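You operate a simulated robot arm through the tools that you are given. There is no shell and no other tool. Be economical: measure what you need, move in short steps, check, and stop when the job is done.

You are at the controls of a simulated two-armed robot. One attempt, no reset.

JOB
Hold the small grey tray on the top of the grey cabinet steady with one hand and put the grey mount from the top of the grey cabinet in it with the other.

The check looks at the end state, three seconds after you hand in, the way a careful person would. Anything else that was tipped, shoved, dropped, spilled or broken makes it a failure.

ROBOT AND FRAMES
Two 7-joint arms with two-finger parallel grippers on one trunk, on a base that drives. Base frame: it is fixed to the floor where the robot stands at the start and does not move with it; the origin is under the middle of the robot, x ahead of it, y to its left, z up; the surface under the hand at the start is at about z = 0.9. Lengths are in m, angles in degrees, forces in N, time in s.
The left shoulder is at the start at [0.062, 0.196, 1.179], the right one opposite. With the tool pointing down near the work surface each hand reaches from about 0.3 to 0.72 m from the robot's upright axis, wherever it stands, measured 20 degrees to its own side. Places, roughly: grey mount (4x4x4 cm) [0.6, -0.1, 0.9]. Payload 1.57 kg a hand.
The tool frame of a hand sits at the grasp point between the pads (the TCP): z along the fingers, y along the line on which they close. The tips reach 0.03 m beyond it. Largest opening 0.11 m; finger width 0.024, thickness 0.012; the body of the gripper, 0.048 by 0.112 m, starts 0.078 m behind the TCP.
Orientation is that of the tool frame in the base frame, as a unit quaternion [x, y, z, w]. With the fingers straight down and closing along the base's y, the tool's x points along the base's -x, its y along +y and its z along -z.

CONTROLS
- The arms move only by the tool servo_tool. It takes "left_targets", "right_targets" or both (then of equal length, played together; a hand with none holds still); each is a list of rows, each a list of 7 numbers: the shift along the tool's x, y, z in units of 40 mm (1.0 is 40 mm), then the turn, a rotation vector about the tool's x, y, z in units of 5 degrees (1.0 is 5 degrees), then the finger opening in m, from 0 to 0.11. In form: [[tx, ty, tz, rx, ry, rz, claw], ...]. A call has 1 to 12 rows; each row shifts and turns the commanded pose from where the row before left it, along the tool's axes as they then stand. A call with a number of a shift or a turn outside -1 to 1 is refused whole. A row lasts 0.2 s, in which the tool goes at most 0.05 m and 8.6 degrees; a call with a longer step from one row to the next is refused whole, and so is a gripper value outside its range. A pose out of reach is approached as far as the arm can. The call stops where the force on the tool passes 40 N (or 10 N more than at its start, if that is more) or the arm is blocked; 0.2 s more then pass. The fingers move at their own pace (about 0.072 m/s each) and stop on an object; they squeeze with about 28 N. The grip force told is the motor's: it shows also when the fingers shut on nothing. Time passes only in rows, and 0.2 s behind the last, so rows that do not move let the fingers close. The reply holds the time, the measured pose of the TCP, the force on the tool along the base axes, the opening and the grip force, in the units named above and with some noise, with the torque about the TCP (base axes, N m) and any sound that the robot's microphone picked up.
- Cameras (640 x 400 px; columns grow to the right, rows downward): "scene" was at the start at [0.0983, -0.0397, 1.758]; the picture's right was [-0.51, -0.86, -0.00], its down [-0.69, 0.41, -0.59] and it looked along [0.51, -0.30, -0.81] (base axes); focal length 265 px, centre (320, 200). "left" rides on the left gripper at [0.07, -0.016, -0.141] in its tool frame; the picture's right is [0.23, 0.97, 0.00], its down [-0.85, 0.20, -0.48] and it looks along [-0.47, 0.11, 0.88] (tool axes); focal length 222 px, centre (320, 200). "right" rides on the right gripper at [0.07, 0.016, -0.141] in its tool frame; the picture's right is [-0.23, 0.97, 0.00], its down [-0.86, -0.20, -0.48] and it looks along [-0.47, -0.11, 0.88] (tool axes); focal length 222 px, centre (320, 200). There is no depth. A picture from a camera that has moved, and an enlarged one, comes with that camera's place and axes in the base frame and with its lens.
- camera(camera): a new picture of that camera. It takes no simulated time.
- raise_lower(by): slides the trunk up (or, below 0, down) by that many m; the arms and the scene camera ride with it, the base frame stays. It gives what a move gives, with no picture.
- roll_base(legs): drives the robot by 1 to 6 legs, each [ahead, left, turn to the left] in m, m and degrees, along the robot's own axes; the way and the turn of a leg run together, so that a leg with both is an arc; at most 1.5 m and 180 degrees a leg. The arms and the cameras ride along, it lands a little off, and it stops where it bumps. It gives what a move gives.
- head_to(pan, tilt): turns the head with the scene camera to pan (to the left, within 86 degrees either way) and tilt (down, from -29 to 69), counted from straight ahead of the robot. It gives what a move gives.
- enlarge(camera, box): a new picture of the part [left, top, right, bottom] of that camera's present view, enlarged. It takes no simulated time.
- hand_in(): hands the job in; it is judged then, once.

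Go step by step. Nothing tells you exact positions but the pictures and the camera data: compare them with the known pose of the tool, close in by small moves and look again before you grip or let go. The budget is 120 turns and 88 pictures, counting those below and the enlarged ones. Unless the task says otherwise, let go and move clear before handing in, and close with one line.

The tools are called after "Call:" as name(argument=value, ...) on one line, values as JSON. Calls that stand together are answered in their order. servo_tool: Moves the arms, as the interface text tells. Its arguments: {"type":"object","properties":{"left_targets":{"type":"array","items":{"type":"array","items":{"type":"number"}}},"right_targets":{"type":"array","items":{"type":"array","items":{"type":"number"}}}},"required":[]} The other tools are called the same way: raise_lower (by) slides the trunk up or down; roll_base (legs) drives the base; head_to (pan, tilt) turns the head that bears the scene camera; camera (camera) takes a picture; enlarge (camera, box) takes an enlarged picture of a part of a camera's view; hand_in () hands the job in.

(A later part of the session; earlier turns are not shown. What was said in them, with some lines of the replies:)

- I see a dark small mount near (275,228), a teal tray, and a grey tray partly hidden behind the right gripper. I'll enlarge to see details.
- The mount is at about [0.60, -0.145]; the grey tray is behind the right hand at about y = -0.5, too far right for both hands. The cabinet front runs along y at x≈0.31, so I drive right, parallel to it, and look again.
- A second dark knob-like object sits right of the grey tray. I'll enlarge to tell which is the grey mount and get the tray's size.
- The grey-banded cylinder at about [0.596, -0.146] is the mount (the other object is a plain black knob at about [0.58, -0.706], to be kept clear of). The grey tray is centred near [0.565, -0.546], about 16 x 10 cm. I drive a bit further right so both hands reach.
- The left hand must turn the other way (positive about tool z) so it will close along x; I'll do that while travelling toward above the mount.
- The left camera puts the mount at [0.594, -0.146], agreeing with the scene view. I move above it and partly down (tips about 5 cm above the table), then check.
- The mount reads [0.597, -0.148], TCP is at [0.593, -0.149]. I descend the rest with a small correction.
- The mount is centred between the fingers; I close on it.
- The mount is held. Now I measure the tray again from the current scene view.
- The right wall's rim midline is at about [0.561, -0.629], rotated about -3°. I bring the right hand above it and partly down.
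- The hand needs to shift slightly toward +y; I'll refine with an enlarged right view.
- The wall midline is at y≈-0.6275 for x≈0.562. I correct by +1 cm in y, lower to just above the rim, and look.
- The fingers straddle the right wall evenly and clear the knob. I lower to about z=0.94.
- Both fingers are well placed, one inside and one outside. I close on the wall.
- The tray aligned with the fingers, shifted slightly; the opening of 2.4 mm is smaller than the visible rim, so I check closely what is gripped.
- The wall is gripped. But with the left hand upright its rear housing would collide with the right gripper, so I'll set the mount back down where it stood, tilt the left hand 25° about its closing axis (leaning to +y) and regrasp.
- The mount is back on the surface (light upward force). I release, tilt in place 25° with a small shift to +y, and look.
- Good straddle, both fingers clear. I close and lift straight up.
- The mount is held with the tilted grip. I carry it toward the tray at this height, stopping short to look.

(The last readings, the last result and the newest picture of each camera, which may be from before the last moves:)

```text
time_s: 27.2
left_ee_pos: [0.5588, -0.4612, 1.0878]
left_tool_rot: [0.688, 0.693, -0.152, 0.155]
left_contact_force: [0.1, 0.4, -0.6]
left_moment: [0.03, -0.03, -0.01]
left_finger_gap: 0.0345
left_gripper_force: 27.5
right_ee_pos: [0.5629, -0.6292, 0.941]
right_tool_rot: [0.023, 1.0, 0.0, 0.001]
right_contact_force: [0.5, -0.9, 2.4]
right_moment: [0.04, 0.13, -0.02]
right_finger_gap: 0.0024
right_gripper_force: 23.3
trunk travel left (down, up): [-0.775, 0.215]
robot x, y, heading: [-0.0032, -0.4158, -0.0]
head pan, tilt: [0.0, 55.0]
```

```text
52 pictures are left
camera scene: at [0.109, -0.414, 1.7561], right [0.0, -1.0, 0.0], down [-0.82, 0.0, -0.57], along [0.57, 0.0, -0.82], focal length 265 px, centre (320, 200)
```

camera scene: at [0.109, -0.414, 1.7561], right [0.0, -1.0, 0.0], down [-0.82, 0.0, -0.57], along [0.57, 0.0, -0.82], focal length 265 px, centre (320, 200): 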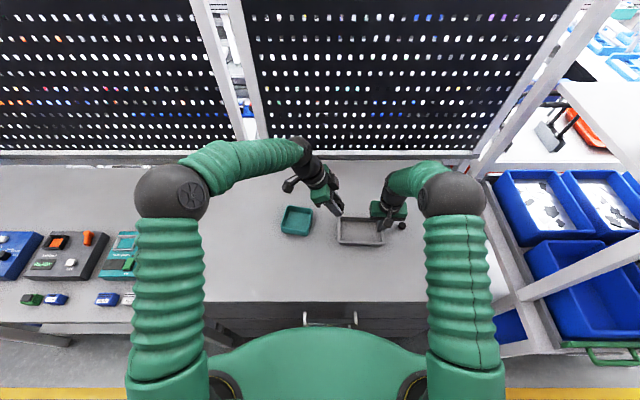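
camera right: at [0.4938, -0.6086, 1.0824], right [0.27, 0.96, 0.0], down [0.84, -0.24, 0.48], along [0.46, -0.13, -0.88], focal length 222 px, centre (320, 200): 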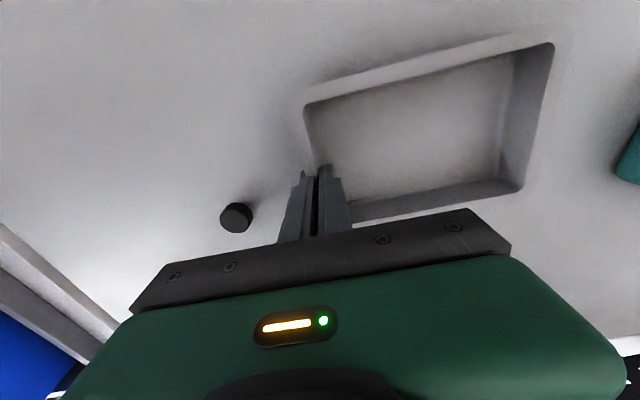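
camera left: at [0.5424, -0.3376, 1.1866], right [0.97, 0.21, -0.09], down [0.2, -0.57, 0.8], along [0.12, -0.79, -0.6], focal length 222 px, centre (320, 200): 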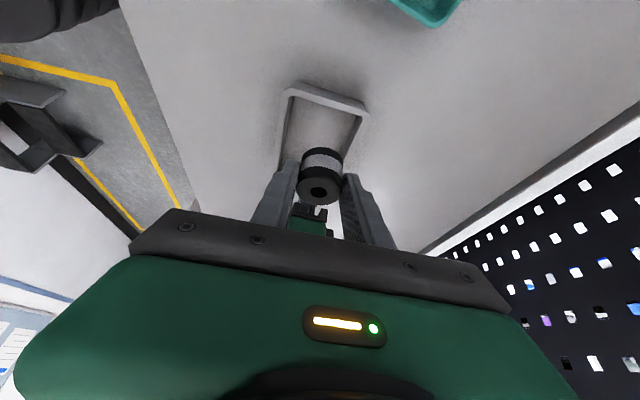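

Arms are clear of each other. I move the last 5.5 cm over the tray and lower to just above the rim.

Call:
servo_tool(left_targets=[[-0.62, 0, 0.29, 0, 0, 0, 0.02], [-0.62, 0, 0.29, 0, 0, 0, 0.02], [0.3, 0, 0.64, 0, 0, 0, 0.02], [0.3, 0, 0.64, 0, 0, 0, 0.02], [0.3, 0, 0.64, 0, 0, 0, 0.02], [0, 0, 0, 0, 0, 0, 0.02]])

Call:
camera(camera="left")

Call:
enlarge(camera="scene", box=[308, 190, 420, 260])

Call:
camera(camera="right")

```text
time_s: 28.6
left_ee_pos: [0.558, -0.5135, 1.0033]
left_tool_rot: [0.688, 0.693, -0.151, 0.155]
left_contact_force: [0.2, -0.8, -0.9]
left_moment: [0.0, -0.02, 0.05]
left_finger_gap: 0.0348
left_gripper_force: 27.7
right_ee_pos: [0.5632, -0.6296, 0.9403]
right_tool_rot: [0.023, 1.0, 0.0, 0.002]
right_contact_force: [0.2, -0.7, 3.7]
right_moment: [-0.03, 0.05, 0.01]
right_finger_gap: 0.0025
right_gripper_force: 24.0
trunk travel left (down, up): [-0.775, 0.215]
robot x, y, heading: [0.0006, -0.4132, 0.0]
head pan, tilt: [0.0, 55.0]
```

```text
51 pictures are left
camera left: at [0.5426, -0.3913, 1.1026], right [0.97, 0.21, -0.09], down [0.2, -0.57, 0.8], along [0.12, -0.79, -0.6], focal length 222 px, centre (320, 200)
```

left: 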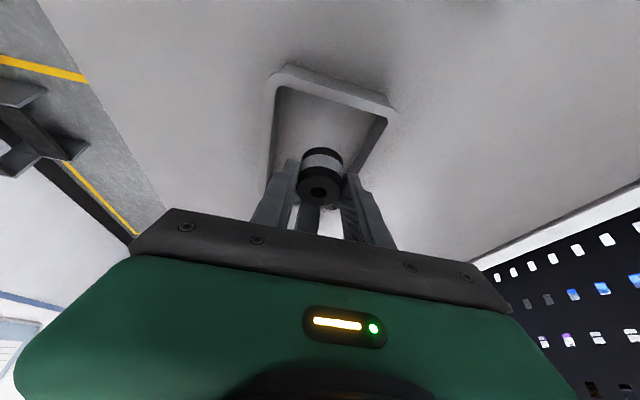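

```text
5.71 times, centred on (364, 225) of scene
camera zoom: at [0.109, -0.4143, 1.7561], right [0.0, -1.0, 0.0], down [-0.82, 0.0, -0.57], along [0.57, 0.0, -0.82], focal length 1516 px, centre (69, 57)
```

zoom: 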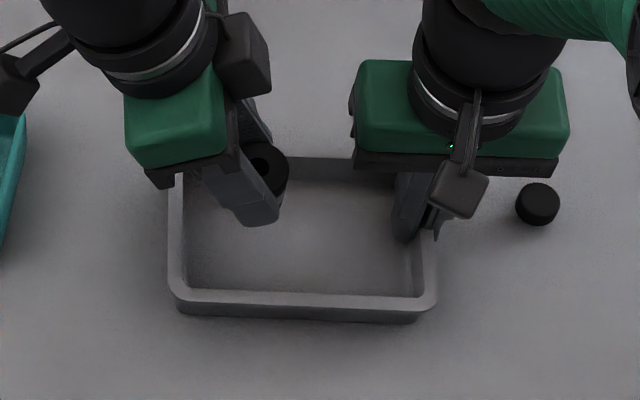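

```text
49 pictures are left
camera right: at [0.4936, -0.6099, 1.0823], right [0.27, 0.96, 0.0], down [0.84, -0.24, 0.48], along [0.46, -0.13, -0.88], focal length 222 px, centre (320, 200)
```

right: 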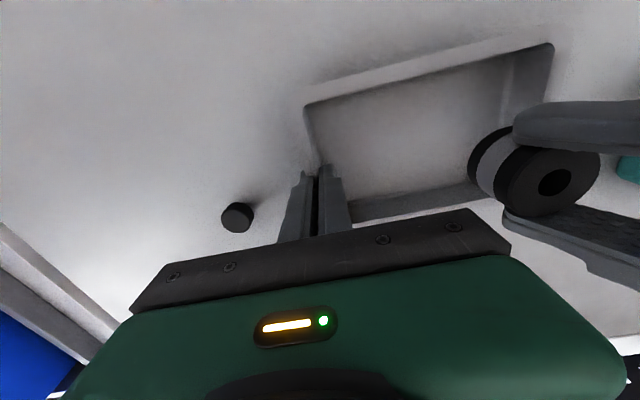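

The mount hangs centred over the tray's left half with clearance all round. I lower in small steps.

Call:
servo_tool(left_targets=[[0.175, 0, 0.378, 0, 0, 0, 0.02], [0.175, 0, 0.378, 0, 0, 0, 0.02], [0.175, 0, 0.378, 0, 0, 0, 0.02], [0, 0, 0, 0, 0, 0, 0.02]])

Call:
enlarge(camera="left", box=[224, 80, 448, 220])

Call:
enlarge(camera="scene", box=[308, 190, 420, 260])

```text
time_s: 29.6
left_ee_pos: [0.5581, -0.5142, 0.9535]
left_tool_rot: [0.688, 0.693, -0.151, 0.156]
left_contact_force: [-0.3, 0.7, 0.4]
left_moment: [-0.03, -0.03, -0.01]
left_finger_gap: 0.0348
left_gripper_force: 27.8
right_ee_pos: [0.5637, -0.6294, 0.941]
right_tool_rot: [0.024, 1.0, 0.0, 0.002]
right_contact_force: [1.0, 0.1, 3.7]
right_moment: [-0.05, 0.07, 0.02]
right_finger_gap: 0.0023
right_gripper_force: 24.4
trunk travel left (down, up): [-0.775, 0.215]
robot x, y, heading: [-0.0005, -0.4103, 0.1]
head pan, tilt: [0.0, 55.0]
```

```text
2.86 times, centred on (336, 150) of left
camera zoom: at [0.5429, -0.3919, 1.0535], right [0.97, 0.21, -0.09], down [0.2, -0.57, 0.8], along [0.12, -0.79, -0.6], focal length 635 px, centre (274, 343)
```

zoom: 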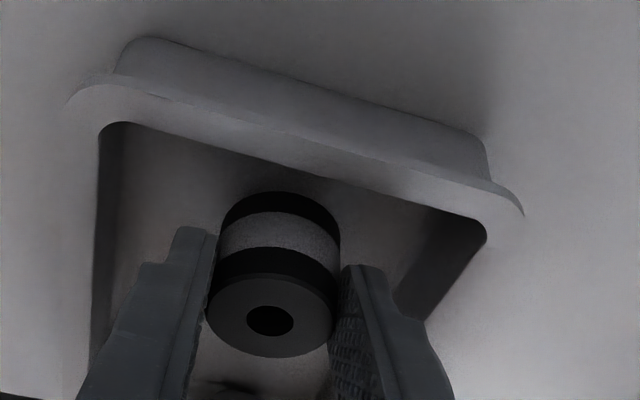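

```text
5.71 times, centred on (364, 225) of scene
camera zoom: at [0.1089, -0.4142, 1.7561], right [0.0, -1.0, 0.0], down [-0.82, 0.0, -0.57], along [0.57, 0.0, -0.82], focal length 1516 px, centre (69, 57)
```

zoom: 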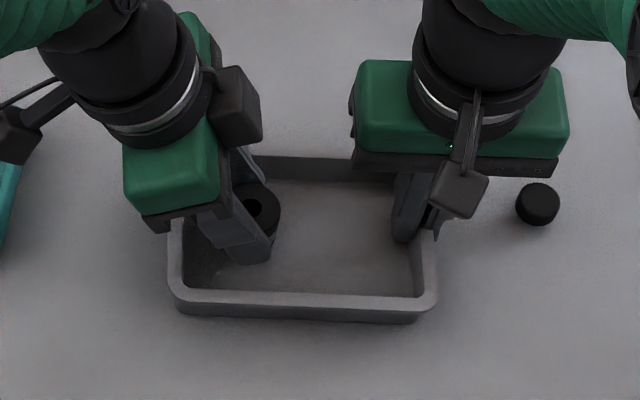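

It's going in cleanly. I lower a few more mm and watch for contact.

Call:
servo_tool(left_targets=[[0.04, 0, 0.09, 0, 0, 0, 0.02], [0.04, 0, 0.09, 0, 0, 0, 0.02], [0, 0, 0, 0, 0, 0, 0.02]])

```text
time_s: 30.4
left_ee_pos: [0.5592, -0.5146, 0.947]
left_tool_rot: [0.688, 0.693, -0.152, 0.155]
left_contact_force: [-0.4, -0.1, -1.2]
left_moment: [0.03, 0.0, 0.0]
left_finger_gap: 0.0347
left_gripper_force: 28.2
right_ee_pos: [0.5625, -0.6293, 0.9409]
right_tool_rot: [0.023, 1.0, 0.0, 0.002]
right_contact_force: [0.8, -0.2, 3.1]
right_moment: [0.02, -0.03, 0.0]
right_finger_gap: 0.0024
right_gripper_force: 23.7
trunk travel left (down, up): [-0.775, 0.215]
robot x, y, heading: [-0.0004, -0.4153, 0.2]
head pan, tilt: [0.0, 55.0]
```

Call:
servo_tool(left_targets=[[0.03, 0, 0.06, 0, 0, 0, 0.02], [0, 0, 0, 0, 0, 0, 0.02]])

```text
time_s: 31.0
left_ee_pos: [0.5594, -0.5164, 0.9456]
left_tool_rot: [0.688, 0.693, -0.151, 0.156]
left_contact_force: [-4.7, 3.6, 23.7]
left_moment: [-0.22, 0.43, -0.12]
left_finger_gap: 0.0348
left_gripper_force: 28.3
right_ee_pos: [0.5621, -0.6296, 0.9419]
right_tool_rot: [0.023, 1.0, 0.0, 0.001]
right_contact_force: [3.8, -3.1, -8.0]
right_moment: [-0.19, -0.12, -0.21]
right_finger_gap: 0.0023
right_gripper_force: 23.7
trunk travel left (down, up): [-0.775, 0.215]
robot x, y, heading: [0.001, -0.4125, 0.1]
head pan, tilt: [0.0, 55.0]
```

The mount touches the tray floor (24 N). I ease up 1 mm, then open only slightly, as the fingers are inside the tray.

Call:
servo_tool(left_targets=[[-0.01, 0, -0.025, 0, 0, 0, 0.02], [0, 0, 0, 0, 0, 0, 0.036], [0, 0, 0, 0, 0, 0, 0.043], [0, 0, 0, 0, 0, 0, 0.045]])

Call:
enlarge(camera="left", box=[224, 80, 448, 220])

Call:
enlarge(camera="scene", box=[308, 190, 420, 260])

```text
time_s: 32.0
left_ee_pos: [0.5594, -0.515, 0.9448]
left_tool_rot: [0.689, 0.692, -0.151, 0.154]
left_contact_force: [-0.4, -0.4, -0.1]
left_moment: [0.0, 0.02, -0.02]
left_finger_gap: 0.0448
left_gripper_force: 0.1
right_ee_pos: [0.5627, -0.6296, 0.9401]
right_tool_rot: [0.023, 1.0, 0.001, 0.001]
right_contact_force: [-0.2, 1.0, 1.7]
right_moment: [0.0, 0.01, 0.01]
right_finger_gap: 0.0024
right_gripper_force: 24.2
trunk travel left (down, up): [-0.775, 0.215]
robot x, y, heading: [0.0005, -0.413, 0.4]
head pan, tilt: [0.0, 55.0]
```

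```text
2.86 times, centred on (336, 150) of left
camera zoom: at [0.5425, -0.3912, 1.0441], right [0.97, 0.21, -0.09], down [0.2, -0.57, 0.8], along [0.12, -0.79, -0.6], focal length 635 px, centre (274, 343)
```

zoom: 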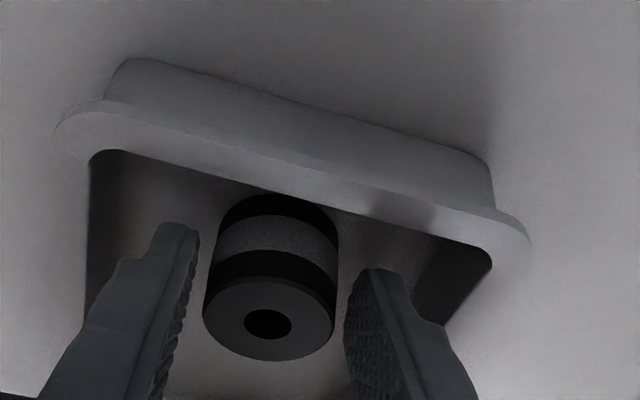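

```text
5.71 times, centred on (364, 225) of scene
camera zoom: at [0.109, -0.4137, 1.756], right [0.0, -1.0, 0.0], down [-0.82, 0.0, -0.57], along [0.57, 0.0, -0.82], focal length 1516 px, centre (69, 57)
```

zoom: 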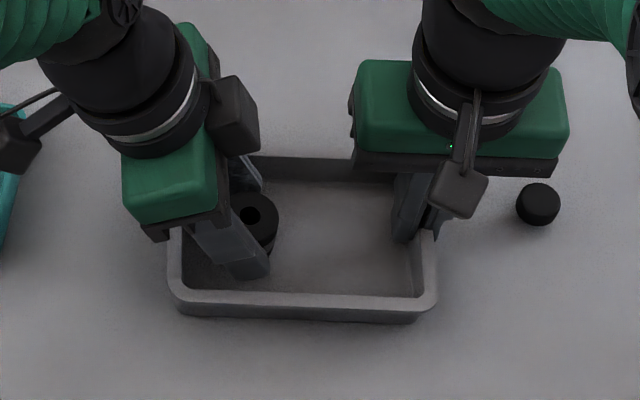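

The mount stands free and upright in the tray. I withdraw the left hand straight up.

Call:
servo_tool(left_targets=[[-0.13, 0, -0.27, 0, 0, 0, 0.045], [-0.21, 0, -0.45, 0, 0, 0, 0.045], [-0.34, 0, -0.72, 0, 0, 0, 0.045], [-0.34, 0, -0.72, 0, 0, 0, 0.045], [-0.34, 0, -0.72, 0, 0, 0, 0.045], [0.85, 0, -0.395, 0, 0, 0, 0.045], [0.85, 0, -0.395, 0, 0, 0, 0.045], [0.85, 0, -0.395, 0, 0, 0, 0.045], [0.85, 0, -0.395, 0, 0, 0, 0.045], [0, 0, 0, 0, 0, 0, 0.045]])

Call:
enlarge(camera="scene", box=[308, 190, 420, 260])

```text
time_s: 34.2
left_ee_pos: [0.5579, -0.3662, 1.0694]
left_tool_rot: [0.688, 0.692, -0.152, 0.154]
left_contact_force: [0.5, -0.5, 0.9]
left_moment: [0.02, -0.01, -0.03]
left_finger_gap: 0.045
left_gripper_force: 0.1
right_ee_pos: [0.5627, -0.6293, 0.9421]
right_tool_rot: [0.023, 1.0, 0.0, 0.001]
right_contact_force: [0.1, 0.3, 0.5]
right_moment: [0.04, -0.1, 0.02]
right_finger_gap: 0.0028
right_gripper_force: 23.8
trunk travel left (down, up): [-0.775, 0.215]
robot x, y, heading: [0.0024, -0.4115, 0.1]
head pan, tilt: [0.0, 55.0]
```

```text
5.71 times, centred on (364, 225) of scene
camera zoom: at [0.1092, -0.4122, 1.756], right [0.0, -1.0, 0.0], down [-0.82, 0.0, -0.57], along [0.57, 0.0, -0.82], focal length 1516 px, centre (69, 57)
```

zoom: 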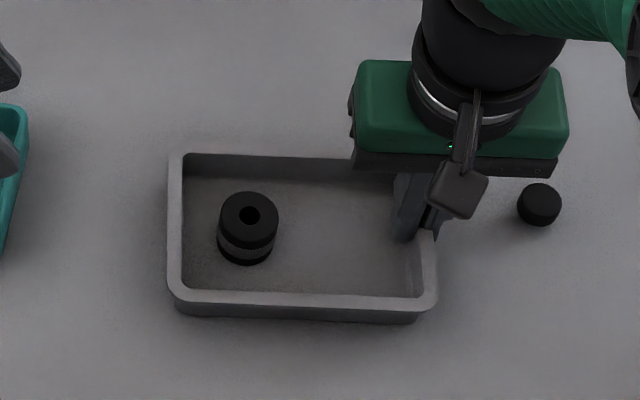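

The mount stands in the tray. I open the right hand only moderately (knob nearby) and rise straight up.

Call:
servo_tool(right_targets=[[0, 0, 0, 0, 0, 0, 0.03], [0, 0, 0, 0, 0, 0, 0.035], [0, 0, 0, 0, 0, 0, 0.035], [0, 0, -0.3, 0, 0, 0, 0.035], [0, 0, -0.5, 0, 0, 0, 0.035], [0, 0, -0.8, 0, 0, 0, 0.035], [0, 0, -0.8, 0, 0, 0, 0.035], [0, 0, -0.8, 0, 0, 0, 0.035], [0, 0, -0.8, 0, 0, 0, 0.035], [0, 0, 0, 0, 0, 0, 0.035]])

Call:
servo_tool(left_targets=[[-0.34, 0, -0.72, 0, 0, 0, 0.045], [-0.34, 0, -0.72, 0, 0, 0, 0.045], [0, 0, 0, 0, 0, 0, 0.045]], right_targets=[[0.8, 0, 0, 0, 0, 0, 0.035], [0.8, 0, 0, 0, 0, 0, 0.035], [0.8, 0, 0, 0, 0, 0, 0.035]])

Call:
camera(camera="scene")

Call:
enlarge(camera="scene", box=[260, 180, 420, 280])

```text
time_s: 36.4
left_ee_pos: [0.5578, -0.3657, 1.0704]
left_tool_rot: [0.688, 0.692, -0.152, 0.155]
left_contact_force: [-1.0, 0.2, -0.5]
left_moment: [0.02, -0.04, -0.02]
left_finger_gap: 0.0448
left_gripper_force: 0.0
right_ee_pos: [0.563, -0.63, 1.0995]
right_tool_rot: [0.023, 1.0, 0.0, 0.0]
right_contact_force: [0.0, 0.5, -0.7]
right_moment: [0.0, 0.0, 0.0]
right_finger_gap: 0.0352
right_gripper_force: 0.0
trunk travel left (down, up): [-0.775, 0.215]
robot x, y, heading: [-0.0006, -0.4141, 0.1]
head pan, tilt: [0.0, 55.0]
```

```text
time_s: 37.2
left_ee_pos: [0.5564, -0.3665, 1.1349]
left_tool_rot: [0.688, 0.692, -0.152, 0.154]
left_contact_force: [-0.4, -0.2, -0.6]
left_moment: [-0.02, -0.03, 0.03]
left_finger_gap: 0.045
left_gripper_force: 0.1
right_ee_pos: [0.4657, -0.6257, 1.0994]
right_tool_rot: [0.023, 1.0, 0.0, 0.001]
right_contact_force: [-1.2, -0.5, -0.2]
right_moment: [0.04, 0.0, 0.04]
right_finger_gap: 0.0351
right_gripper_force: 0.0
trunk travel left (down, up): [-0.775, 0.215]
robot x, y, heading: [0.0018, -0.4139, 0.3]
head pan, tilt: [0.0, 55.0]
```

```text
43 pictures are left
camera scene: at [0.1081, -0.4131, 1.756], right [0.0, -1.0, 0.0], down [-0.82, 0.0, -0.57], along [0.57, 0.0, -0.82], focal length 265 px, centre (320, 200)
```

scene: 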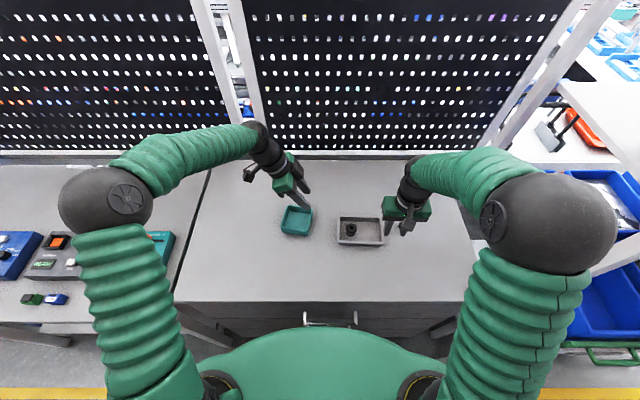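

```text
4.00 times, centred on (340, 230) of scene
camera zoom: at [0.1081, -0.4131, 1.756], right [0.0, -1.0, 0.0], down [-0.82, 0.0, -0.57], along [0.57, 0.0, -0.82], focal length 1061 px, centre (240, 80)
```

zoom: 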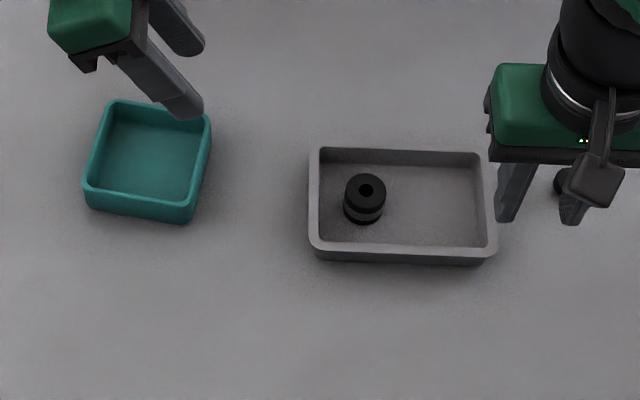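

The mount stands in the grey tray, both hands are clear, and the teal tray and knob are undisturbed. I hand in.

Call:
hand_in()

```text
The job is handed in.
```

The grey mount is standing upright in the small grey tray. The right hand held the tray while the left hand set the mount down. Both hands let go and moved clear before I handed in. The tray turned a few degrees and slid about a centimetre when the right hand gripped it, and nothing else moved.
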